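You operate a simulated robot arm through the tools that you are given. There is no shell and no other tool.

Carry out the task below with a simulated robot arm. There is one attempt and no reset: what you move stays moved.

JOB
Mix a tint sample: tint to MIN, water to MAX, stir the streaks out.
Fine: use the yellow-band beaker, the tint jug and the yellow tap, in that order; jug, beaker and stirrer end back in their places.

The check looks at the end state, three seconds after you hand in, the way a careful person would. Anything else that was tipped, shoved, dropped, spilled or broken makes it a failure.

ROBOT AND FRAMES
A 7-joint arm with a two-finger parallel gripper, fixed in place. Base frame: the origin is on the floor under the middle of its stand, x ahead of it, y to its left, z up; the work surface is at about z = 80. Lengths are in cm, angles in degrees, forces in N, time in s.
With the tool pointing down near the work surface it reaches from about 24 to 68 cm from the base axis. Its first joint turns from -66.0 to 66.0 degrees. Payload 2.4 kg.
The tool frame sits at the grasp point between the pads (the TCP): z along the fingers, y along the line on which they close. The tips reach 3 cm beyond it. The gripper opens to 9.4 cm. The fingers are 2.8 cm wide and 1 cm thick; the gripper's body (5 by 9.6 cm) begins 5.5 cm behind the TCP.
Orientation is that of the tool frame in the base frame, as a unit quaternion [x, y, z, w]. With the fingers straight down and closing along the base's y, the tool's x points along the base's -x, its y along +y and its z along -z.

CONTROLS
- The arm moves only by the tool arm_command. Its argument "series" is a list of rows, each an object (a shift or turn left out is 0, a gripper value left out holds the last) with "hand": the closure, from 0 (fully open) to 1 (shut); "delta_pos": the shift along the tool's x, y, z in cm, a list of three; "angular": the turn, a rotation vector about the tool's x, y, z in degrees, a list of three. In form: [{"hand": hand, "delta_pos": [tx, ty, tz], "angular": [wx, wy, wz]}, ...]. A call has 1 to 20 rows; each row is the pose to reach, as a shift and turn from the pose commanded when the call began, along the tool's axes at that moment. Rows are played at 5 a second. More than 5 cm and 8.6 degrees between two rows, or a gripper value outside its range, and nothing of the call is played. A pose out of reach is approached as far as the arm can. The call stops where the force on the tool passes 50 N (or 10 N more than at its start, if that is more) or the arm is blocked; 0.2 s more then pass. Each finger travels about 15.3 cm/s and halts on what it meets, pressing with about 35 N; the grip force reading is that of the motor and also rises with nothing between the fingers. The clock runs only during rows and for 0.2 s after the last one: add rows that repeat a pose to give the fingers time. It gives the time, the measured TCP pose, the force on the tool (base axes), the opening and the grip force at its end, in the units of the frame above (readings bear some noise), with the torque about the TCP (base axes, N m) and any sound that the robot's microphone picked up.
- Cameras (640 x 400 px; columns grow to the right, rows downward): "scene" is fixed at [5.55, 50.98, 143.02]; the picture's right is [-0.39, -0.92, 0.00], its down [-0.64, 0.27, -0.72] and it looks along [0.66, -0.28, -0.70] (base axes); focal length 270 px, centre (320, 200). "wrist" rides on the gripper at [7.6, 1.4, -10.2] in the tool frame; the picture's right is [-0.18, 0.98, 0.00], its down [-0.75, -0.14, -0.64] and it looks along [-0.63, -0.12, 0.77] (tool axes); focal length 243 px, centre (320, 200). There is no depth. A picture from a camera that has moved, and an enlarged one, comes with that camera's place and axes in the base frame and with its lens.
- capture(camera): a new picture of that camera. No time passes.
- close_up(camera, box): a new picture of the part [left, top, right, bottom] of that camera's present view, enlarged. No time passes.
- job_done(): hands the job in; it is judged then, once.

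Nothing tells you positions but the pictures and the camera data. Unless the task says otherwise, let go and move clear before handing in.

The tools are called after "Call:" as name(argument=value, ...) on one line, values as JSON. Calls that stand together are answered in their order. arm_command: Moves the arm, as the interface text tells. Its arguments: {"type":"object","properties":{"series":{"type":"array","items":{"type":"object","properties":{"hand":{"type":"number"},"delta_pos":{"type":"array","items":{"type":"number"}},"angular":{"type":"array","items":{"type":"number"}}}}}},"required":["series"]} The other tools are called the same way: capture (camera) takes a picture; close_up (camera, box) takes an enlarged picture of a part of a camera's view; job_done () hands the job in.

At the start:

```text
time: 0.0
position: [31.48, 31.21, 122.95]
ee_rot: [0.0, 1.0, 0.0, 0.0]
wrist_force: [-0.8, -0.5, 0.4]
torque: [0.02, -0.01, -0.04]
opening: 9.37
gripper_force: 0.1
```

scene: 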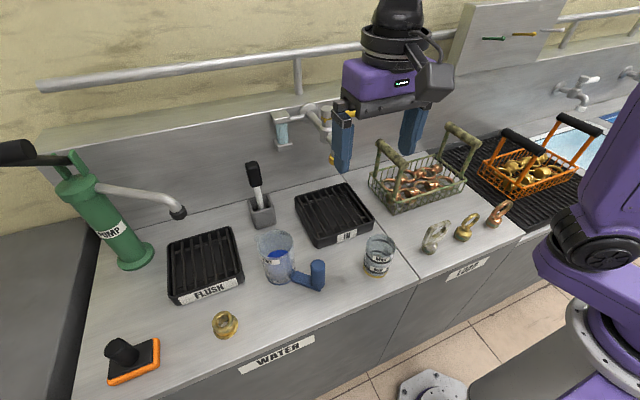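
wrist: 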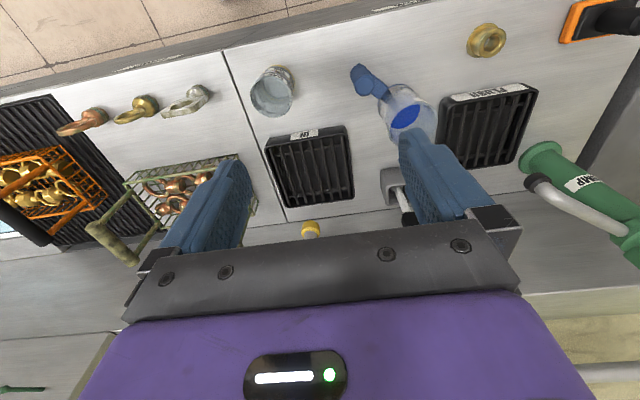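

I see a wet bench: a green pump with a FLUSH grate, a jug with blue contents and a blue handle, a banded beaker, a stirrer in a holder, an "IN" grate under a tap. I'll look closer before moving.

Call:
close_up(camera="scene", box=[220, 80, 420, 205])

Call:
close_up(camera="scene", box=[230, 200, 430, 325])

Call:
close_up(camera="scene", box=[340, 220, 420, 270])

Call:
close_up(camera="scene", box=[440, 0, 640, 125])

Call:
close_up(camera="wrist", box=[230, 40, 450, 250])

```text
3.20 times, centred on (320, 142) of scene
camera zoom: at [5.55, 50.98, 143.02], right [-0.39, -0.92, 0.0], down [-0.64, 0.27, -0.72], along [0.66, -0.28, -0.7], focal length 864 px, centre (320, 384)
```

zoom: 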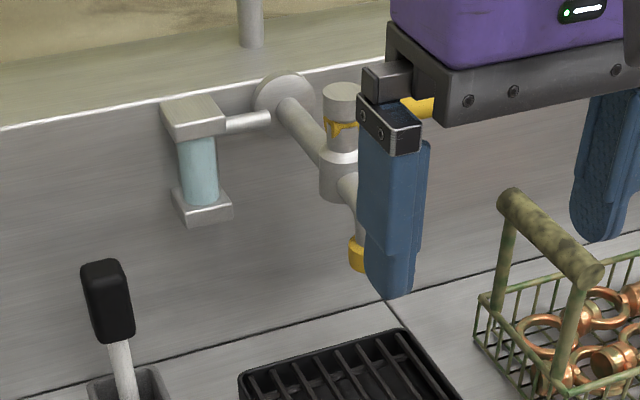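

```text
3.20 times, centred on (330, 262) of scene
camera zoom: at [5.55, 50.98, 143.02], right [-0.39, -0.92, 0.0], down [-0.64, 0.27, -0.72], along [0.66, -0.28, -0.7], focal length 864 px, centre (288, 0)
```

zoom: 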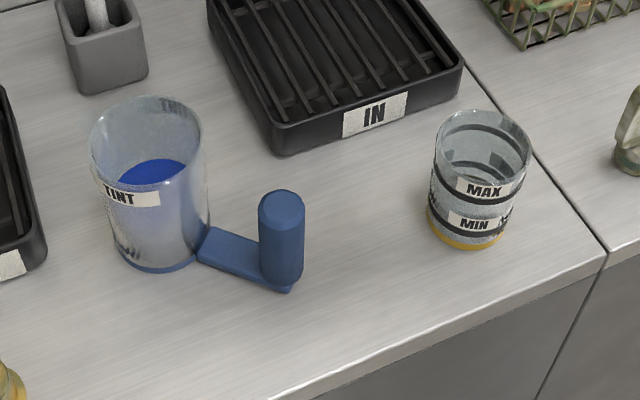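

```text
8.00 times, centred on (380, 245) of scene
camera zoom: at [5.55, 50.98, 143.02], right [-0.39, -0.92, 0.0], down [-0.64, 0.27, -0.72], along [0.66, -0.28, -0.7], focal length 2160 px, centre (-160, -160)
```

zoom: 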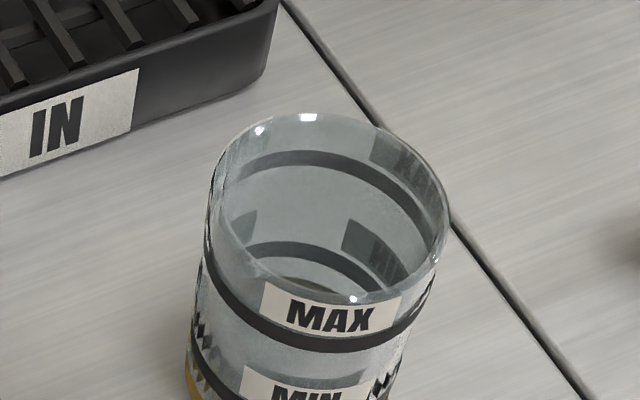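

```text
3.20 times, centred on (540, 62) of scene
camera zoom: at [5.55, 50.98, 143.02], right [-0.39, -0.92, 0.0], down [-0.64, 0.27, -0.72], along [0.66, -0.28, -0.7], focal length 864 px, centre (-384, 640)
```

zoom: 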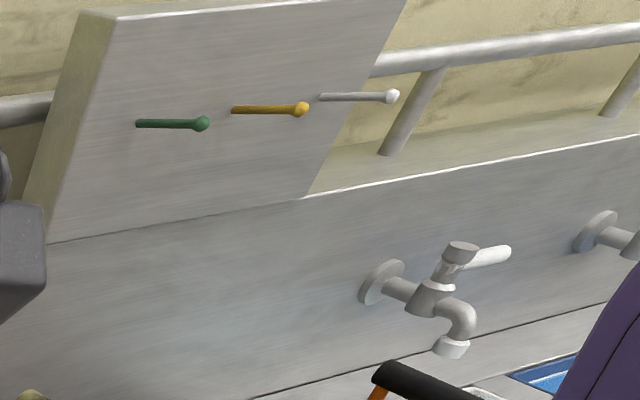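

```text
1.90 times, centred on (340, 145) of wrist
camera zoom: at [23.78, 32.83, 133.13], right [0.18, 0.98, 0.0], down [0.75, -0.14, 0.64], along [0.63, -0.12, -0.77], focal length 462 px, centre (282, 305)
```

zoom: 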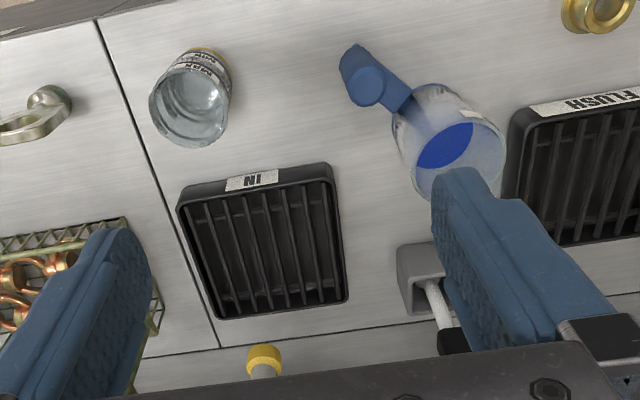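

The yellow tap sits behind the IN grate (outlet near x 63, y 23, z 95), the yellow-band beaker is near (34.6, 22.7), and the tint jug near (42.7, 46.4) with its handle post toward me. The gripper hides the tap lever, so I'll shift the arm aside at height and look again.

Call:
arm_command(series=[{"delta_pos": [0, -4.5, 0]}, {"delta_pos": [0, -9, 0]}, {"delta_pos": [0, -13.5, 0]}, {"delta_pos": [0, -18, 0]}, {"delta_pos": [0, -22, 0]}, {"delta_pos": [0, -26, 0]}, {"delta_pos": [0, -26, 0]}])

Call:
capture(camera="scene")

Call:
capture(camera="wrist")

Call:
close_up(camera="scene", box=[240, 80, 400, 180])

```text
time: 1.6
position: [31.44, 5.2, 123.01]
ee_rot: [0.0, 1.0, 0.0, -0.001]
wrist_force: [0.4, -0.2, -0.5]
torque: [-0.03, 0.0, -0.02]
opening: 9.39
gripper_force: 0.0
```

```text
taken
```

scene: 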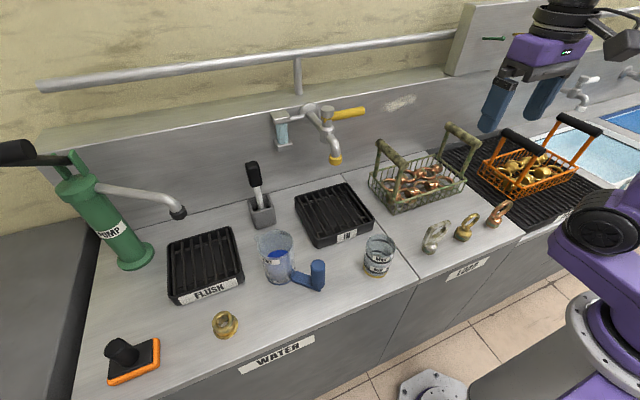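

```text
taken
camera wrist: at [23.7, 6.73, 133.27], right [0.18, 0.98, 0.0], down [0.75, -0.14, 0.64], along [0.63, -0.12, -0.77], focal length 243 px, centre (320, 200)
```

wrist: 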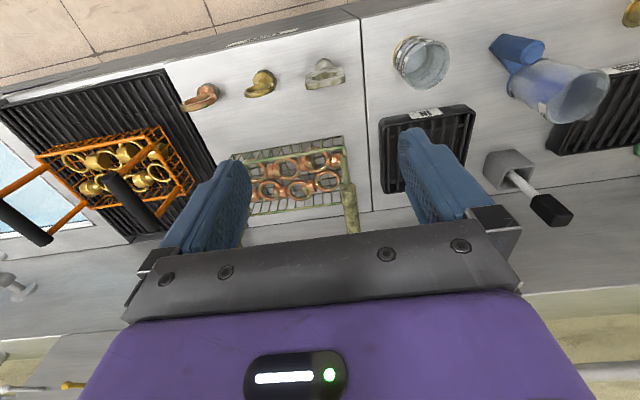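

```text
4.00 times, centred on (320, 130) of scene
camera zoom: at [5.55, 50.98, 143.02], right [-0.39, -0.92, 0.0], down [-0.64, 0.27, -0.72], along [0.66, -0.28, -0.7], focal length 1080 px, centre (320, 480)
```

zoom: 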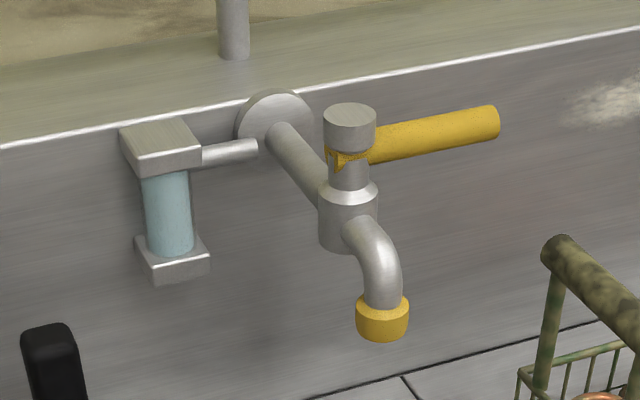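

The yellow lever points along the wall to the right (closed). I'll bring the wrist camera close to the beaker and the jug to measure them.

Call:
arm_command(series=[{"delta_pos": [1, 2.4, 3]}, {"delta_pos": [2, 4.9, 6.2]}, {"delta_pos": [3, 7.3, 9.3]}, {"delta_pos": [4, 9.8, 12.4]}, {"delta_pos": [5, 12.2, 15.5]}, {"delta_pos": [6, 14.7, 18.6]}, {"delta_pos": [7, 17.2, 21.7]}, {"delta_pos": [8, 19.7, 25]}, {"delta_pos": [8, 19.7, 25]}])

Call:
capture(camera="wrist")

Call:
capture(camera="scene")

```text
time: 3.6
position: [23.42, 25.1, 97.8]
ee_rot: [-0.001, 1.0, 0.0, 0.0]
wrist_force: [-0.4, 0.4, -0.2]
torque: [-0.05, 0.01, 0.01]
opening: 9.42
gripper_force: 0.1
```

```text
taken
camera wrist: at [15.72, 26.63, 108.05], right [0.18, 0.98, 0.0], down [0.75, -0.14, 0.64], along [0.63, -0.12, -0.77], focal length 243 px, centre (320, 200)
```

wrist: 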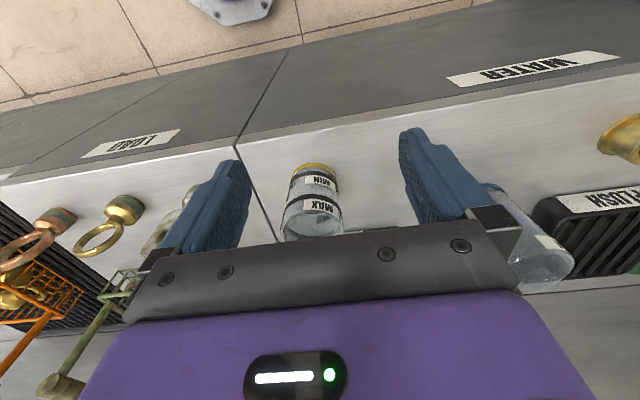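

```text
taken
```

scene: 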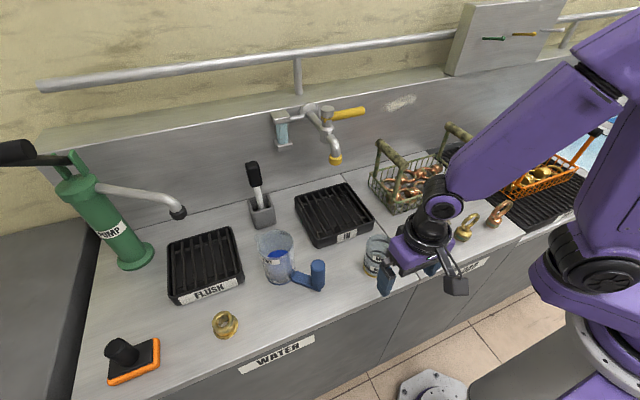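

The beaker is between the fingers in view. Zooming in to measure it.

Call:
close_up(camera="wrist", box=[260, 150, 370, 250])

Call:
close_up(camera="wrist", box=[380, 100, 640, 300])

```text
4.00 times, centred on (315, 200) of wrist
camera zoom: at [15.72, 26.63, 108.05], right [0.18, 0.98, 0.0], down [0.75, -0.14, 0.64], along [0.63, -0.12, -0.77], focal length 970 px, centre (340, 200)
```

zoom: 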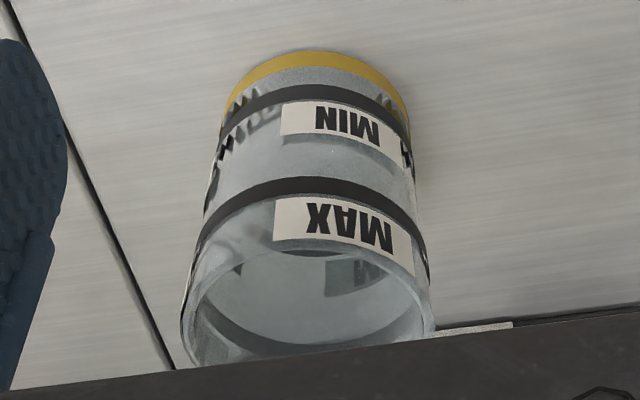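

```text
2.00 times, centred on (510, 200) of wrist
camera zoom: at [15.72, 26.63, 108.05], right [0.18, 0.98, 0.0], down [0.75, -0.14, 0.64], along [0.63, -0.12, -0.77], focal length 485 px, centre (-60, 200)
```

zoom: 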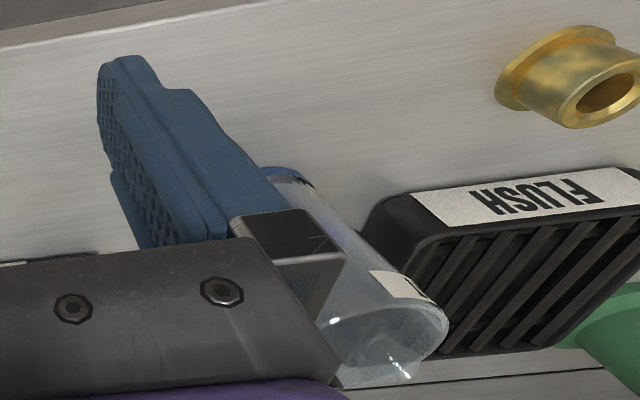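

The beaker measures about 6.6 cm wide and 9.6 tall, with MIN around z 82.5 and MAX around z 87. Next I'll look at the jug from close range.

Call:
arm_command(series=[{"delta_pos": [-1, 4, -0.6]}, {"delta_pos": [-2, 8, -1.2]}, {"delta_pos": [-3, 12, -2]}, {"delta_pos": [-4, 16, -3]}, {"delta_pos": [-5, 20, -3]}, {"delta_pos": [-5, 20, -3]}])

Call:
capture(camera="wrist")

Call:
close_up(camera="wrist", box=[250, 120, 410, 230])

```text
time: 5.0
position: [28.49, 45.3, 100.79]
ee_rot: [0.0, 1.0, -0.001, 0.0]
wrist_force: [-0.8, 0.4, -0.6]
torque: [-0.03, -0.03, 0.02]
opening: 9.4
gripper_force: 0.0
```

```text
taken
camera wrist: at [20.7, 46.68, 111.05], right [0.18, 0.98, 0.0], down [0.75, -0.14, 0.64], along [0.63, -0.12, -0.77], focal length 243 px, centre (320, 200)
```

wrist: 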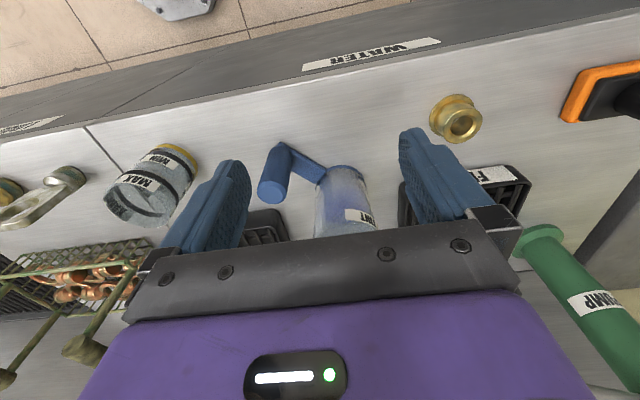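

```text
3.64 times, centred on (330, 175) of wrist
camera zoom: at [20.7, 46.68, 111.05], right [0.18, 0.98, 0.0], down [0.75, -0.14, 0.64], along [0.63, -0.12, -0.77], focal length 882 px, centre (284, 291)
```

zoom: 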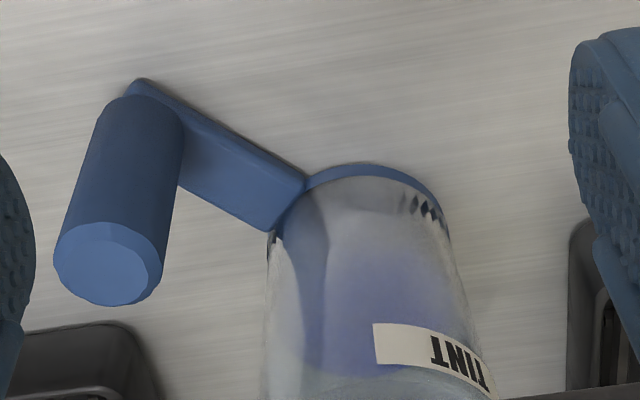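

The jug post's top is near (36.4, 38.1, 89) and the bar runs toward the jug body at about 49°. I'll turn the gripper so it closes along the bar and hover above the post.

Call:
arm_command(series=[{"delta_pos": [-1.3, -1.2, 0.3], "angular": [0, 0, 7], "hand": 0.2}, {"delta_pos": [-2.6, -2.4, 0.6], "angular": [0, 0, 14]}, {"delta_pos": [-4, -3.6, 1], "angular": [0, 0, 21]}, {"delta_pos": [-5.3, -4.8, 1.4], "angular": [0, 0, 28]}, {"delta_pos": [-6.6, -6, 1.8], "angular": [0, 0, 35]}, {"delta_pos": [-7.96, -7.2, 2], "angular": [0, 0, 41]}, {"delta_pos": [-7.96, -7.2, 2], "angular": [0, 0, 41]}])

Call:
capture(camera="wrist")

Call:
capture(camera="scene")

```text
time: 6.6
position: [36.41, 37.84, 98.88]
ee_rot: [0.35, 0.937, 0.0, 0.0]
wrist_force: [0.5, 0.5, 0.7]
torque: [-0.03, -0.01, 0.03]
opening: 7.52
gripper_force: 0.0
```

```text
taken
camera wrist: at [31.44, 43.97, 109.14], right [0.79, 0.62, 0.0], down [0.47, -0.6, 0.64], along [0.4, -0.5, -0.77], focal length 243 px, centre (320, 200)
```

wrist: 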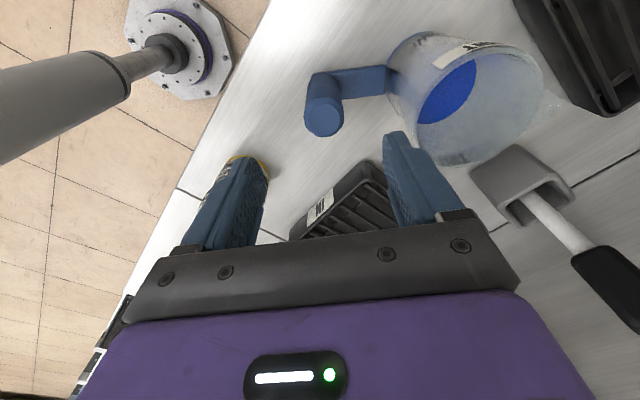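

```text
taken
```

scene: 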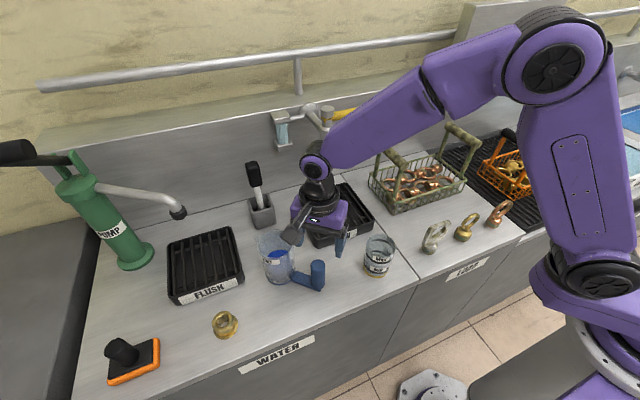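

The gripper is lined up over the post; checking alignment in a close-up.

Call:
close_up(camera="wrist", box=[280, 10, 560, 185])

```text
2.29 times, centred on (420, 98) of wrist
camera zoom: at [31.44, 43.97, 109.14], right [0.79, 0.62, 0.0], down [0.47, -0.6, 0.64], along [0.4, -0.5, -0.77], focal length 555 px, centre (91, 434)
```

zoom: 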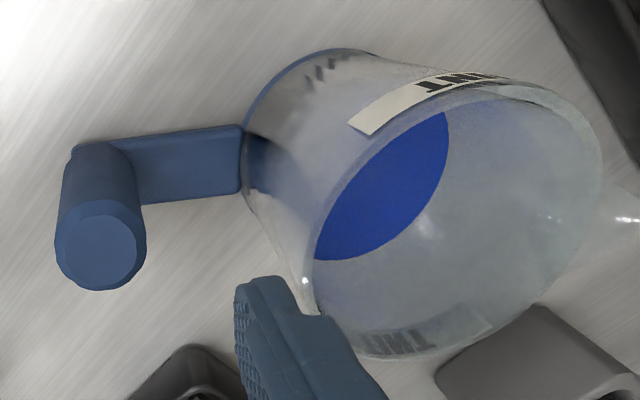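

There seems to be a clear spout on the jug rim opposite the handle. Let me check that from the scene camera.

Call:
close_up(camera="scene", box=[240, 215, 340, 300])

Call:
close_up(camera="wrist", box=[460, 20, 620, 140])

```text
4.71 times, centred on (290, 258) of scene
camera zoom: at [5.55, 50.98, 143.02], right [-0.39, -0.92, 0.0], down [-0.64, 0.27, -0.72], along [0.66, -0.28, -0.7], focal length 1271 px, centre (461, -71)
```

zoom: 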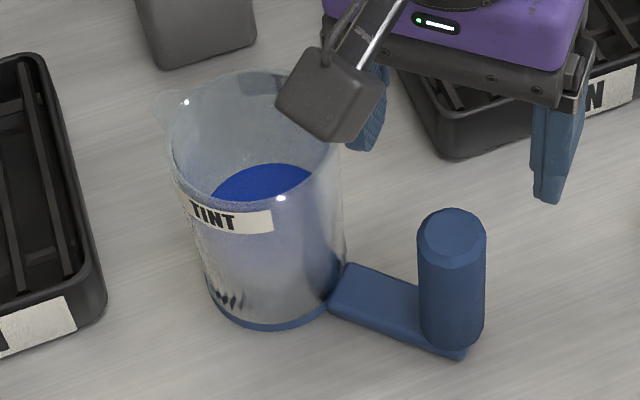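

```text
3.33 times, centred on (540, 80) of wrist
camera zoom: at [31.44, 43.97, 109.14], right [0.79, 0.62, 0.0], down [0.47, -0.6, 0.64], along [0.4, -0.5, -0.77], focal length 809 px, centre (-413, 600)
```

zoom: 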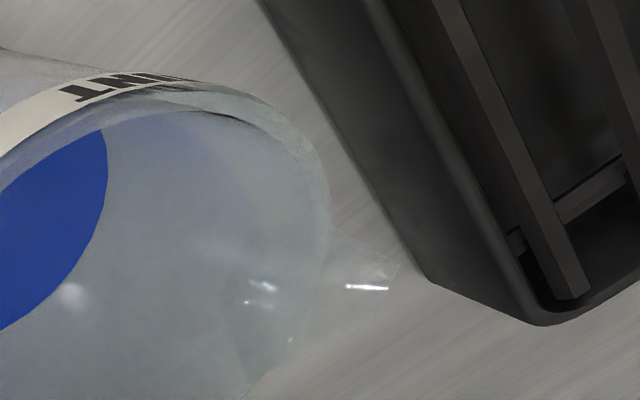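

The jug's spout is opposite its handle post, so I'll pour with the spout facing the base, the hand beyond the beaker and tilting outward. First I'll do a dry run without the jug to check that the arm can turn and tilt that far.

Call:
arm_command(series=[{"delta_pos": [-1, 0.06, -0.3], "angular": [0, 0, -8.1]}, {"delta_pos": [-2, 0.13, -0.6], "angular": [0, 0, -16.2]}, {"delta_pos": [-3, 0.2, -0.9], "angular": [0, 0, -24.3]}, {"delta_pos": [-4, 0.26, -1.2], "angular": [0, 0, -32.4]}, {"delta_pos": [-5, 0.32, -1.5], "angular": [0, 0, -40.5]}, {"delta_pos": [-6, 0.4, -1.8], "angular": [0, 0, -48.6]}, {"delta_pos": [-7, 0.45, -2.1], "angular": [0, 0, -56.7]}, {"delta_pos": [-8, 0.5, -2.4], "angular": [0, 0, -64.8]}, {"delta_pos": [-9, 0.6, -2.7], "angular": [0, 0, -72.9]}, {"delta_pos": [-10, 0.65, -3], "angular": [0, 0, -81]}, {"delta_pos": [-11, 0.7, -3], "angular": [0, 0, -89.1]}, {"delta_pos": [-12, 0.8, -3], "angular": [0, 0, -97.2]}, {"delta_pos": [-13, 0.85, -3], "angular": [0, 0, -105.3]}, {"delta_pos": [-14, 0.9, -3], "angular": [0, 0, -113.4]}, {"delta_pos": [-15, 1, -3], "angular": [0, 0, -121.5]}, {"delta_pos": [-16, 1.05, -3], "angular": [0, 0, -129.6]}, {"delta_pos": [-17, 1.1, -3], "angular": [0, 0, -137.7]}, {"delta_pos": [-17.8, 1.16, -3], "angular": [0, 0, -146]}, {"delta_pos": [-17.8, 1.16, -3], "angular": [0, 0, -146]}])

Call:
capture(camera="scene")

Call:
capture(camera="wrist")

```text
time: 10.6
position: [50.65, 26.99, 101.9]
ee_rot: [0.794, -0.608, 0.0, 0.0]
wrist_force: [0.0, -0.4, -0.8]
torque: [-0.01, -0.01, 0.01]
opening: 7.5
gripper_force: 0.1
```

```text
taken
```

scene: 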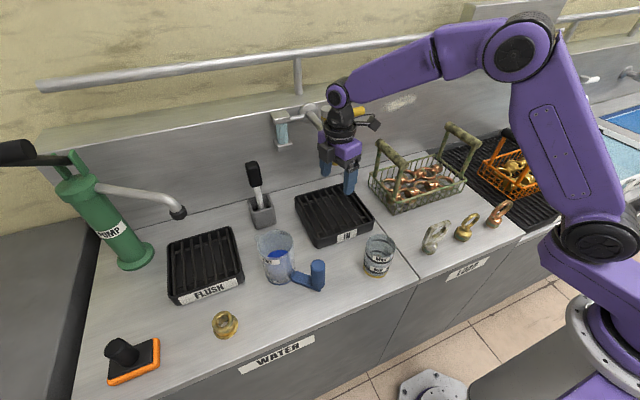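

```text
taken
camera wrist: at [51.16, 19.37, 112.15], right [-1.0, -0.08, 0.0], down [-0.06, 0.76, 0.64], along [-0.05, 0.64, -0.77], focal length 243 px, centre (320, 200)
```

wrist: 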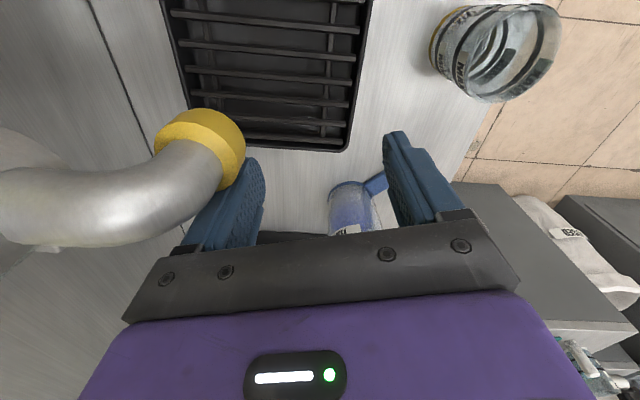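

That close view shows the tap outlet is actually near (55.8, 25.4, 102), right above the IN grate, so this pour spot is too close to it. I'll swing the dry run away to a heading of about 33°.

Call:
arm_command(series=[{"delta_pos": [-1.65, 0.47, 0], "angular": [0, 0, -6]}, {"delta_pos": [-3.3, 0.95, 0], "angular": [0, 0, -12]}, {"delta_pos": [-4.94, 1.42, 0], "angular": [0, 0, -18]}, {"delta_pos": [-4.94, 1.42, 0], "angular": [0, 0, -18]}])

Call:
capture(camera="wrist")

Call:
close_up(camera="scene", box=[240, 60, 440, 260])

```text
time: 11.6
position: [48.01, 31.52, 101.91]
ee_rot: [0.879, -0.476, 0.0, 0.0]
wrist_force: [-0.6, 0.5, -0.3]
torque: [-0.02, 0.03, 0.0]
opening: 7.51
gripper_force: 0.1
```

```text
taken
camera wrist: at [50.84, 24.29, 112.04], right [-0.92, -0.38, 0.0], down [-0.29, 0.71, 0.64], along [-0.25, 0.59, -0.77], focal length 243 px, centre (320, 200)
```

wrist: 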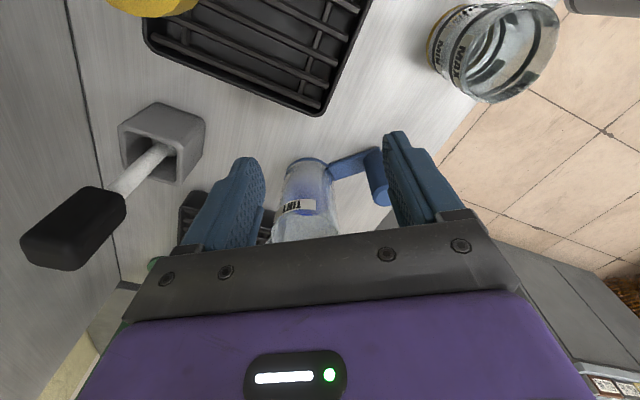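

```text
2.00 times, centred on (340, 160) of scene
camera zoom: at [5.55, 50.98, 143.02], right [-0.39, -0.92, 0.0], down [-0.64, 0.27, -0.72], along [0.66, -0.28, -0.7], focal length 540 px, centre (280, 280)
```

zoom: 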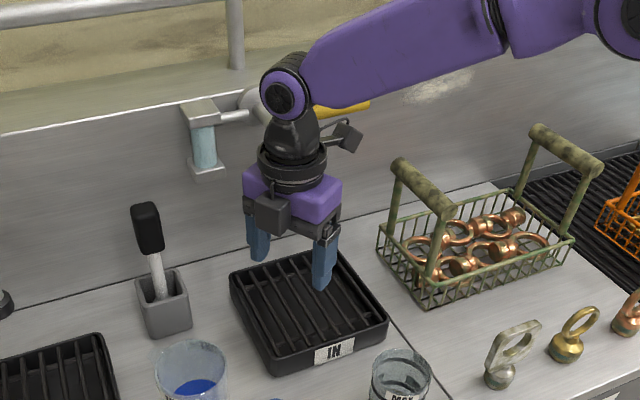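

The hand reaches this heading fine. Now the dry-run tilt of 60° outward.

Call:
arm_command(series=[{"delta_pos": [0, 0, 0], "angular": [7.5, 0, 0]}, {"delta_pos": [0, 0, 0], "angular": [15, 0, 0]}, {"delta_pos": [0, 0, 0], "angular": [22.5, 0, 0]}, {"delta_pos": [0, 0, 0], "angular": [30, 0, 0]}, {"delta_pos": [0, 0.3, 0], "angular": [37.5, 0, 0]}, {"delta_pos": [0, 0.6, 0], "angular": [45, 0, 0]}, {"delta_pos": [0, 0.9, 0], "angular": [52.5, 0, 0]}, {"delta_pos": [0, 1.2, 0], "angular": [60, 0, 0]}, {"delta_pos": [0, 1.2, 0], "angular": [67, 0, 0]}, {"delta_pos": [0, 1.2, 0], "angular": [67, 0, 0]}])

Call:
capture(camera="scene")

Call:
capture(camera="wrist")

```text
time: 13.8
position: [46.95, 30.69, 101.9]
ee_rot: [0.733, -0.398, 0.263, -0.485]
wrist_force: [1.2, -0.7, 0.9]
torque: [-0.02, -0.03, -0.01]
opening: 7.54
gripper_force: 0.0
out of reach, approached as far as the arm can: row 5, 6
```

```text
taken
```

scene: 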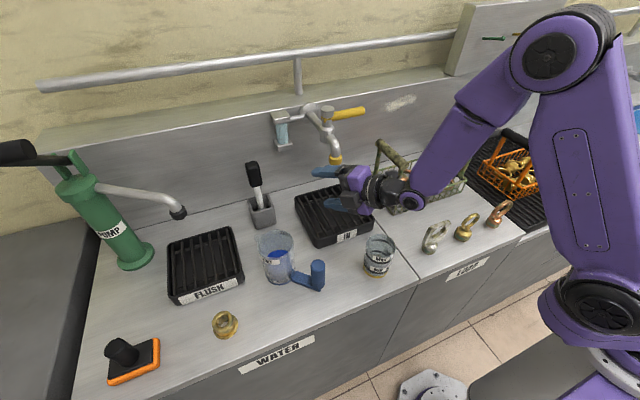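

```text
taken
camera wrist: at [42.62, 19.02, 104.52], right [-0.42, -0.05, -0.91], down [-0.86, 0.34, 0.38], along [0.29, 0.94, -0.19], focal length 243 px, centre (320, 200)
```

wrist: 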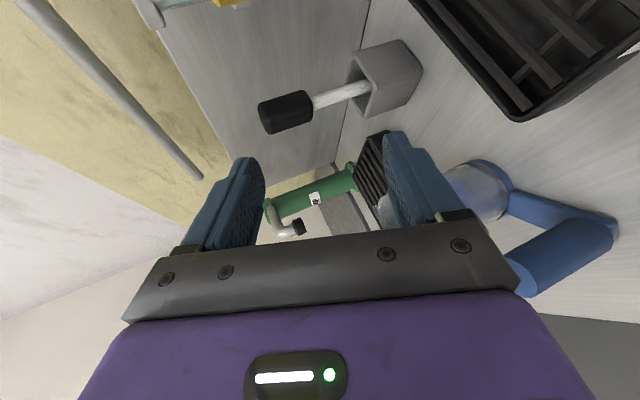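

The final tilt is reachable, though two intermediate poses were flagged. I'll step back through the tilt to see whether the present arm configuration covers it smoothly.

Call:
arm_command(series=[{"angular": [-6, 0, 0]}, {"angular": [-12, 0, 0]}, {"angular": [-18, 0, 0]}, {"angular": [-24, 0, 0]}, {"angular": [-30, 0, 0]}, {"angular": [-36, 0, 0]}, {"angular": [-36, 0, 0]}])

Call:
capture(camera="scene")

```text
time: 15.4
position: [46.94, 30.71, 102.1]
ee_rot: [0.846, -0.462, 0.128, -0.234]
wrist_force: [-0.6, 0.0, 0.0]
torque: [0.0, -0.01, -0.07]
opening: 7.53
gripper_force: 0.0
```

```text
taken
```

scene: 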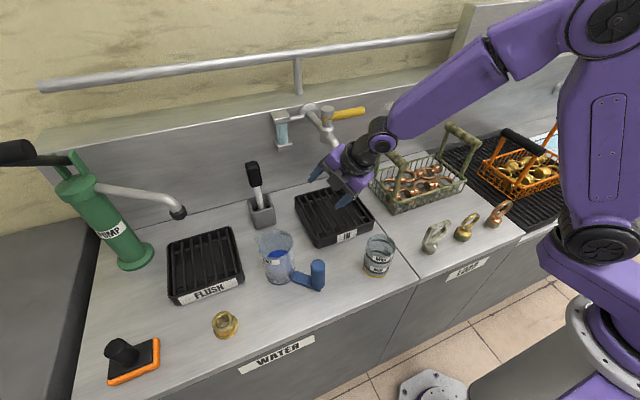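

No problems on the way back. I'll continue to upright and repeat the forward tilt with the exact lip-pivot path intended for the pour.

Call:
arm_command(series=[{"angular": [-6, 0, 0]}, {"angular": [-12, 0, 0]}, {"angular": [-18, 0, 0]}, {"angular": [-24, 0, 0]}, {"angular": [-31, 0, 0]}, {"angular": [-31, 0, 0]}])

Call:
arm_command(series=[{"angular": [6, 0, 0]}, {"angular": [12, 0, 0]}, {"angular": [18, 0, 0]}, {"angular": [24, 0, 0]}, {"angular": [30, 0, 0]}, {"angular": [36, 0, 0]}, {"angular": [42, 0, 0]}, {"angular": [48, 0, 0]}, {"angular": [54, 0, 0]}, {"angular": [60, 0, 0]}, {"angular": [60, 0, 0]}])

```text
time: 16.8
position: [46.96, 30.77, 102.03]
ee_rot: [0.879, -0.477, 0.0, 0.001]
wrist_force: [-1.3, 0.5, -1.0]
torque: [-0.02, 0.01, 0.05]
opening: 7.52
gripper_force: 0.2
```

```text
time: 19.2
position: [47.06, 30.75, 101.84]
ee_rot: [0.761, -0.414, 0.239, -0.439]
wrist_force: [0.7, 0.1, 0.4]
torque: [0.0, -0.01, 0.04]
opening: 7.52
gripper_force: 0.1
out of reach, approached as far as the arm can: row 6, 7
```

Going forward from upright gets stuck around 36–42°, while coming back does not; it depends on the arm's branch. I'll probe which tilt range is smooth.

Call:
arm_command(series=[{"angular": [-6, 0, 0]}, {"angular": [-12, 0, 0]}, {"angular": [-18, 0, 0]}, {"angular": [-24, 0, 0]}, {"angular": [-30, 0, 0]}, {"angular": [-36, 0, 0]}, {"angular": [-40, 0, 0]}, {"angular": [-40, 0, 0]}])

Call:
close_up(camera="scene", box=[280, 0, 640, 230])

Call:
arm_command(series=[{"angular": [6, 0, 0]}, {"angular": [12, 0, 0]}, {"angular": [18, 0, 0]}, {"angular": [24, 0, 0]}, {"angular": [30, 0, 0]}, {"angular": [36, 0, 0]}, {"angular": [40, 0, 0]}, {"angular": [40, 0, 0]}])

Call:
close_up(camera="scene", box=[280, 0, 640, 230])

```text
time: 20.4
position: [50.95, 26.1, 102.26]
ee_rot: [0.806, -0.524, 0.151, -0.229]
wrist_force: [-2.5, 5.4, -0.5]
torque: [-0.11, -0.02, 0.16]
opening: 7.41
gripper_force: 0.0
stopped in row 6: the force on the tool passed its limit at 76 N (the readings are from after the stop); the commanded pose is now the measured one
```

```text
1.74 times, centred on (460, 115) of scene
camera zoom: at [5.54, 51.0, 143.02], right [-0.39, -0.92, 0.0], down [-0.64, 0.27, -0.72], along [0.66, -0.28, -0.7], focal length 470 px, centre (76, 348)
```

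zoom: 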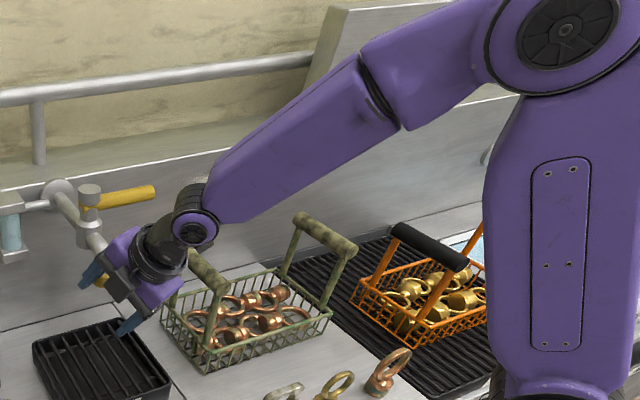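

```text
time: 22.2
position: [51.16, 26.09, 102.2]
ee_rot: [0.678, -0.441, 0.323, -0.491]
wrist_force: [0.6, 5.7, -1.7]
torque: [-0.14, 0.02, 0.16]
opening: 7.47
gripper_force: 0.1
```

```text
1.74 times, centred on (460, 115) of scene
camera zoom: at [5.56, 51.0, 143.02], right [-0.39, -0.92, 0.0], down [-0.64, 0.27, -0.72], along [0.66, -0.28, -0.7], focal length 470 px, centre (76, 348)
```

zoom: 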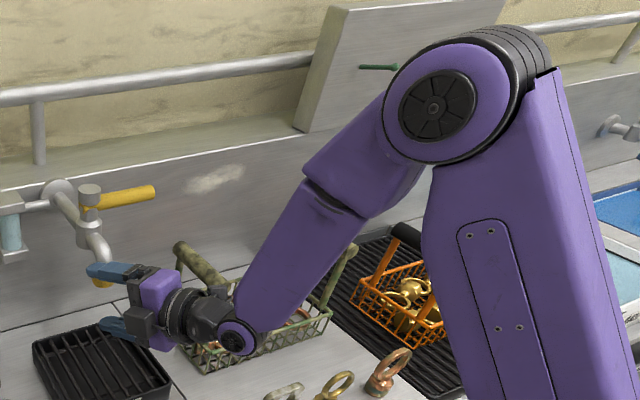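

The arm flipped branches and a finger bumped the tap spout; there is still a light sideways touch. I'll ease away from it first (+y then −x) with small moves.

Call:
arm_command(series=[{"delta_pos": [-0.6, 0, 0]}, {"delta_pos": [-1.2, 0, 0]}, {"delta_pos": [-2.2, 0.03, -0.1]}, {"delta_pos": [-2.2, 0.03, -0.1]}])

Call:
capture(camera="wrist")

Call:
capture(camera="scene")

```text
time: 23.2
position: [50.08, 28.1, 102.19]
ee_rot: [0.677, -0.442, 0.323, -0.491]
wrist_force: [0.9, 0.4, 1.0]
torque: [-0.04, 0.0, 0.01]
opening: 7.51
gripper_force: 0.0
```

```text
taken
camera wrist: at [43.68, 17.08, 104.03], right [-0.35, 0.04, -0.94], down [-0.82, 0.46, 0.33], along [0.45, 0.88, -0.13], focal length 243 px, centre (320, 200)
```

wrist: 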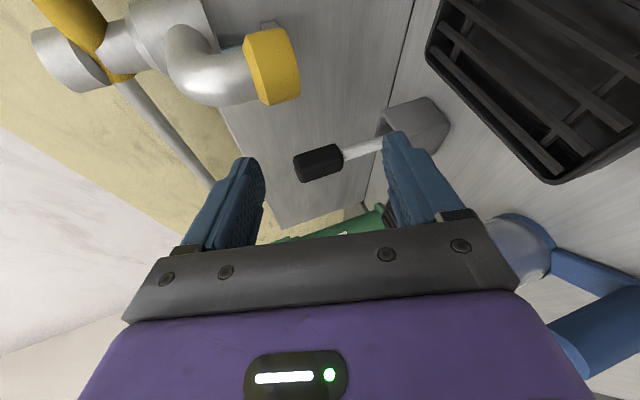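

```text
taken
```

scene: 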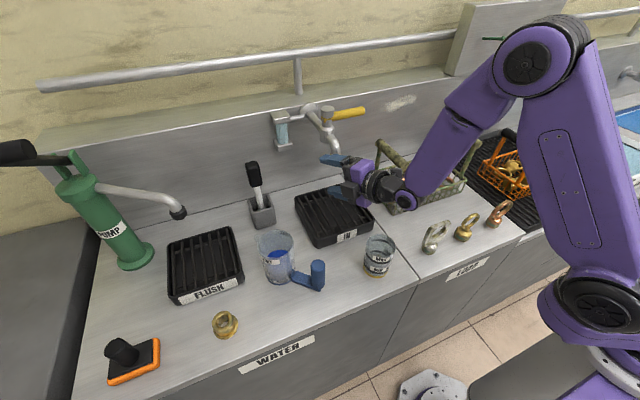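

The contact is cleared and the tap looks undisturbed. The trouble is the wrist singularity when tilting outward, so instead I'll pour with the spout pointing to +y (hand on the right of the beaker, rolling sideways). First I back off to free space and straighten up.

Call:
arm_command(series=[{"delta_pos": [-0.8, -2.2, -2.8]}, {"delta_pos": [-1.6, -4.9, -5.6]}, {"delta_pos": [-2.4, -7.6, -8.4]}, {"delta_pos": [-3.15, -11.07, -11.28]}, {"delta_pos": [-3.15, -11.07, -11.28]}])

Call:
capture(camera="scene")

```text
time: 24.4
position: [42.12, 27.95, 116.23]
ee_rot: [0.679, -0.442, 0.322, -0.49]
wrist_force: [-0.3, -0.5, -0.4]
torque: [-0.01, -0.02, 0.02]
opening: 7.52
gripper_force: 0.0
```

```text
taken
```

scene: 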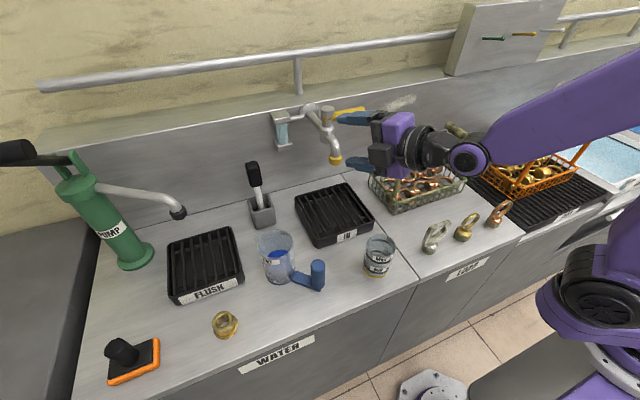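

Now un-tilting in free space, in two stages.

Call:
arm_command(series=[{"angular": [-6, 0, 0]}, {"angular": [-12, 0, 0]}, {"angular": [-18, 0, 0]}, {"angular": [-24, 0, 0]}, {"angular": [-30, 0, 0]}, {"angular": [-36, 0, 0]}, {"angular": [-42, 0, 0]}, {"angular": [-48, 0, 0]}, {"angular": [-54, 0, 0]}, {"angular": [-60, 0, 0]}, {"angular": [-66, 0, 0]}, {"angular": [-72, 0, 0]}, {"angular": [-72, 0, 0]}])

Call:
capture(camera="scene")

```text
time: 27.2
position: [42.19, 27.92, 116.14]
ee_rot: [0.837, -0.547, 0.001, 0.002]
wrist_force: [0.7, -0.3, 0.0]
torque: [-0.01, -0.03, -0.03]
opening: 7.51
gripper_force: 0.0
```

```text
taken
```

scene: 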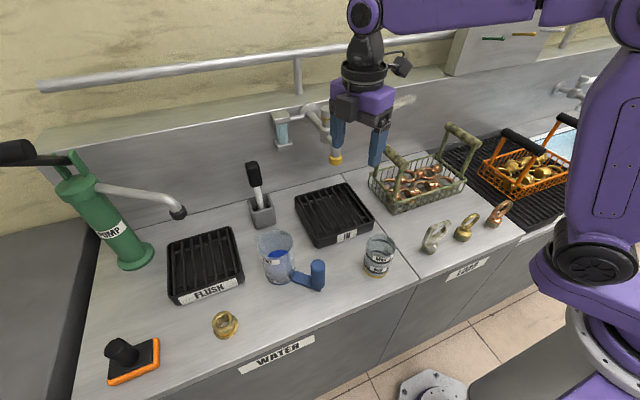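

Back to upright cleanly. Now I'll dry-run the sideways pour: tool y toward about 120°, hand at roughly (42.9, 8.3), kept high.

Call:
arm_command(series=[{"delta_pos": [1.7, 0.65, 0.3], "angular": [0, 0, 7.6]}, {"delta_pos": [3.3, 1.3, 0.7], "angular": [0, 0, 15.2]}, {"delta_pos": [5, 2, 1], "angular": [0, 0, 22.8]}, {"delta_pos": [6.6, 2.6, 1.5], "angular": [0, 0, 30.4]}, {"delta_pos": [8.3, 3.3, 1.8], "angular": [0, 0, 38]}, {"delta_pos": [9.9, 3.9, 2.2], "angular": [0, 0, 45.6]}, {"delta_pos": [11.6, 4.6, 2.5], "angular": [0, 0, 53.2]}, {"delta_pos": [13.2, 5.2, 2.9], "angular": [0, 0, 60.8]}, {"delta_pos": [14.9, 5.9, 3.3], "angular": [0, 0, 68.4]}, {"delta_pos": [16.6, 6.6, 3.6], "angular": [0, 0, 76]}, {"delta_pos": [18.2, 7.2, 4], "angular": [0, 0, 83.6]}, {"delta_pos": [18.2, 7.2, 4], "angular": [0, 0, 83.6]}])

Call:
arm_command(series=[{"angular": [6, 0, 0]}, {"angular": [12, 0, 0]}, {"angular": [18, 0, 0]}, {"angular": [24, 0, 0]}, {"angular": [30, 0, 0]}, {"angular": [36, 0, 0]}, {"angular": [42, 0, 0]}, {"angular": [42, 0, 0]}])

Call:
capture(camera="scene")

```text
time: 29.8
position: [42.89, 8.46, 112.18]
ee_rot: [-0.258, 0.966, -0.001, 0.0]
wrist_force: [0.4, 0.9, 0.6]
torque: [-0.01, 0.01, -0.01]
opening: 7.52
gripper_force: 0.0
```

```text
time: 31.6
position: [42.85, 8.45, 112.23]
ee_rot: [-0.243, 0.901, -0.348, 0.093]
wrist_force: [0.6, 0.2, -0.3]
torque: [-0.02, -0.04, -0.01]
opening: 7.52
gripper_force: 0.0
```

```text
taken
```

scene: 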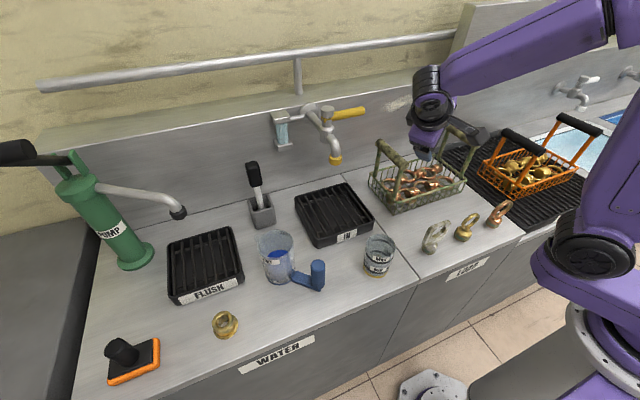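

Smooth so far to 42°. Continuing to about 72°.

Call:
arm_command(series=[{"angular": [6, 0, 0]}, {"angular": [12, 0, 0]}, {"angular": [18, 0, 0]}, {"angular": [24, 0, 0]}, {"angular": [30, 0, 0]}, {"angular": [30, 0, 0]}])

Call:
capture(camera="scene")

Call:
capture(camera="wrist")

```text
time: 33.0
position: [42.84, 8.42, 112.41]
ee_rot: [-0.21, 0.78, -0.57, 0.152]
wrist_force: [0.4, -0.1, -0.9]
torque: [0.04, -0.03, 0.02]
opening: 7.53
gripper_force: 0.1
```

```text
taken
```

scene: 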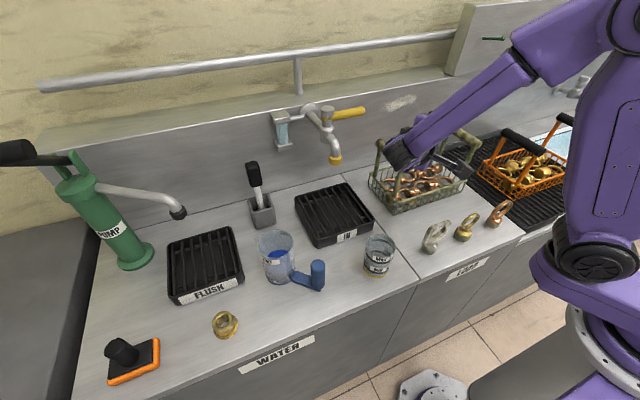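

```text
taken
camera wrist: at [31.04, 13.45, 114.03], right [0.01, 0.35, -0.94], down [0.37, 0.87, 0.33], along [0.93, -0.35, -0.12], focal length 243 px, centre (320, 200)
```

wrist: 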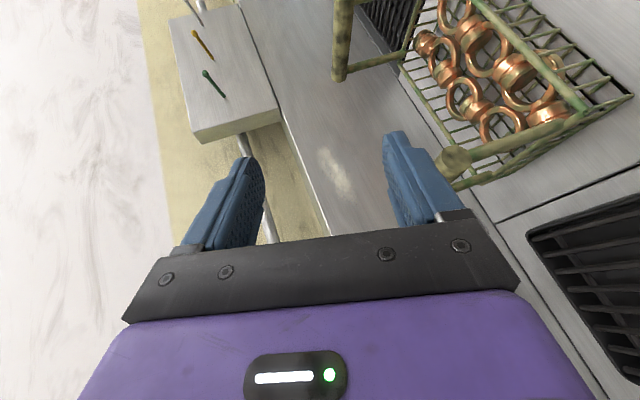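

The sideways tilt works up to 72°. Testing the lowered height too.

Call:
arm_command(series=[{"delta_pos": [0, 2.4, 0.8], "angular": [-4, 0, 0]}, {"delta_pos": [0, 4.8, 1.6], "angular": [-8, 0, 0]}, {"delta_pos": [0, 7.2, 2.4], "angular": [-12, 0, 0]}, {"delta_pos": [0, 9.5, 3.1], "angular": [-12, 0, 0]}, {"delta_pos": [0, 9.5, 3.1], "angular": [-12, 0, 0]}])

Call:
arm_command(series=[{"delta_pos": [0, -2, -1], "angular": [-6, 0, 0]}, {"delta_pos": [0, -4, -2], "angular": [-12, 0, 0]}, {"delta_pos": [0, -6, -3], "angular": [-18, 0, 0]}, {"delta_pos": [0, -8, -4], "angular": [-24, 0, 0]}, {"delta_pos": [0, -8.7, -5], "angular": [-30, 0, 0]}, {"delta_pos": [0, -8.7, -5], "angular": [-36, 0, 0]}, {"delta_pos": [0, -8.7, -5], "angular": [-42, 0, 0]}, {"delta_pos": [0, -8.7, -5], "angular": [-48, 0, 0]}, {"delta_pos": [0, -8.7, -5], "angular": [-54, 0, 0]}, {"delta_pos": [0, -8.7, -5], "angular": [-60, 0, 0]}, {"delta_pos": [0, -8.7, -5], "angular": [-60, 0, 0]}])

```text
time: 34.2
position: [42.9, 8.38, 102.34]
ee_rot: [-0.224, 0.836, -0.484, 0.129]
wrist_force: [0.6, 0.4, 0.3]
torque: [0.0, 0.0, -0.02]
opening: 7.5
gripper_force: 0.0
```

```text
time: 36.6
position: [42.97, 8.5, 112.33]
ee_rot: [-0.259, 0.966, -0.001, -0.001]
wrist_force: [-0.1, -0.3, -0.7]
torque: [0.03, 0.0, -0.04]
opening: 7.52
gripper_force: 0.0
```

Dry run succeeded smoothly at both heights. Now going back to hover over the jug's post, closing direction aligned with the bar.

Call:
arm_command(series=[{"delta_pos": [-0.9, 2.9, 1.2], "angular": [0, 0, 7]}, {"delta_pos": [-1.8, 5.8, 2.4], "angular": [0, 0, 14]}, {"delta_pos": [-2.75, 8.7, 3.6], "angular": [0, 0, 21]}, {"delta_pos": [-3.7, 11.6, 4.8], "angular": [0, 0, 28]}, {"delta_pos": [-4.6, 14.5, 6], "angular": [0, 0, 35]}, {"delta_pos": [-5.5, 17.4, 7.2], "angular": [0, 0, 42]}, {"delta_pos": [-6.4, 20.3, 8.4], "angular": [0, 0, 49]}, {"delta_pos": [-7.3, 23.2, 9.6], "angular": [0, 0, 56]}, {"delta_pos": [-8.3, 26.1, 10.8], "angular": [0, 0, 63]}, {"delta_pos": [-9.1, 28.9, 12], "angular": [0, 0, 70]}, {"delta_pos": [-9.1, 28.9, 12], "angular": [0, 0, 70]}])

Call:
capture(camera="wrist")

Call:
capture(camera="scene")

```text
time: 39.0
position: [36.23, 37.91, 100.2]
ee_rot: [0.342, 0.94, -0.002, 0.001]
wrist_force: [-0.5, 0.8, 0.7]
torque: [0.03, -0.02, 0.01]
opening: 7.51
gripper_force: 0.0
```

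```text
taken
camera wrist: at [31.32, 43.92, 110.34], right [0.77, 0.63, 0.0], down [0.49, -0.59, 0.64], along [0.41, -0.5, -0.76], focal length 243 px, centre (320, 200)
```

wrist: 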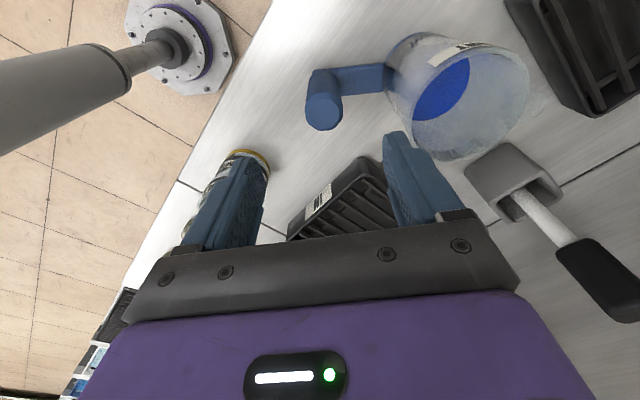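

```text
taken
```

scene: 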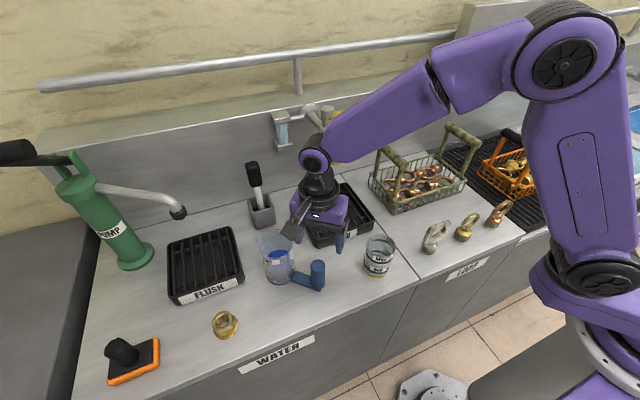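

Checking the post's position relative to the fingers before descending.

Call:
close_up(camera="wrist", box=[270, 40, 430, 140])

```text
4.00 times, centred on (350, 90) of wrist
camera zoom: at [31.32, 43.92, 110.34], right [0.77, 0.63, 0.0], down [0.49, -0.59, 0.64], along [0.41, -0.5, -0.76], focal length 970 px, centre (200, 640)
```

zoom: 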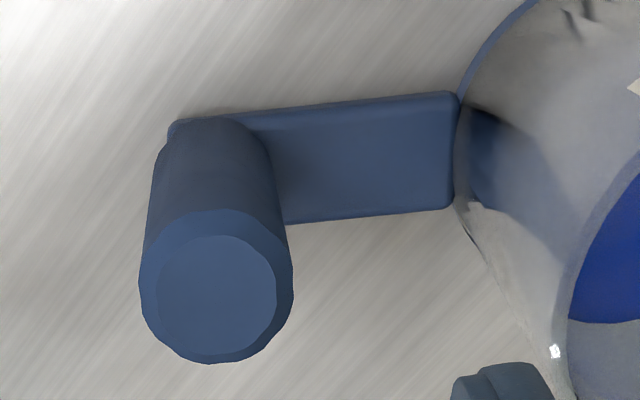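

The post is about 0.4 cm off-centre and the bar lies near 46°. Correcting and descending to grip height.

Call:
arm_command(series=[{"delta_pos": [-0.3, 0.26, 2], "angular": [0, 0, 4]}, {"delta_pos": [-0.3, 0.26, 4.5], "angular": [0, 0, 4]}, {"delta_pos": [-0.3, 0.26, 7], "angular": [0, 0, 4]}, {"delta_pos": [-0.3, 0.26, 9], "angular": [0, 0, 4]}, {"delta_pos": [-0.3, 0.26, 11], "angular": [0, 0, 4]}, {"delta_pos": [-0.3, 0.26, 12.5], "angular": [0, 0, 4]}, {"delta_pos": [-0.3, 0.26, 13.8], "angular": [0, 0, 4]}, {"delta_pos": [-0.3, 0.26, 13.8], "angular": [0, 0, 4]}])

Call:
capture(camera="scene")

Call:
capture(camera="wrist")

```text
time: 40.8
position: [36.82, 37.8, 86.47]
ee_rot: [0.374, 0.928, -0.001, 0.002]
wrist_force: [0.1, -0.1, 0.3]
torque: [0.01, -0.01, 0.0]
opening: 7.52
gripper_force: 0.1
```

```text
taken
```

scene: 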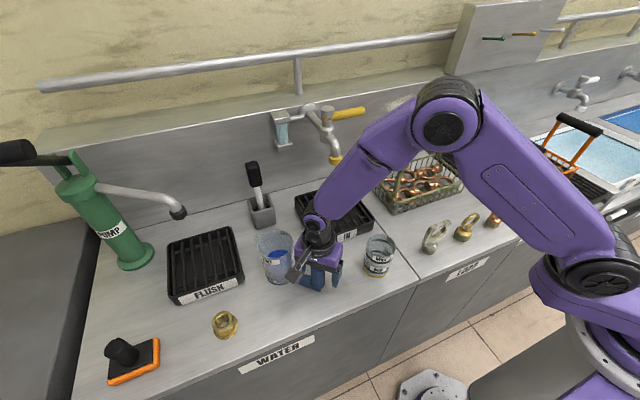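

```text
taken
camera wrist: at [32.1, 44.22, 96.6], right [0.81, 0.58, 0.0], down [0.44, -0.62, 0.64], along [0.37, -0.53, -0.76], focal length 243 px, centre (320, 200)
```

wrist: 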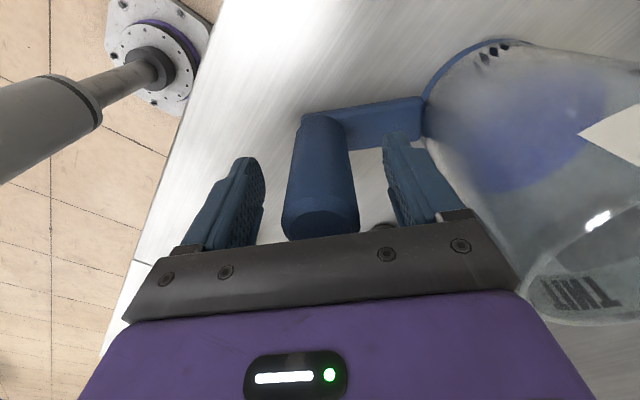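

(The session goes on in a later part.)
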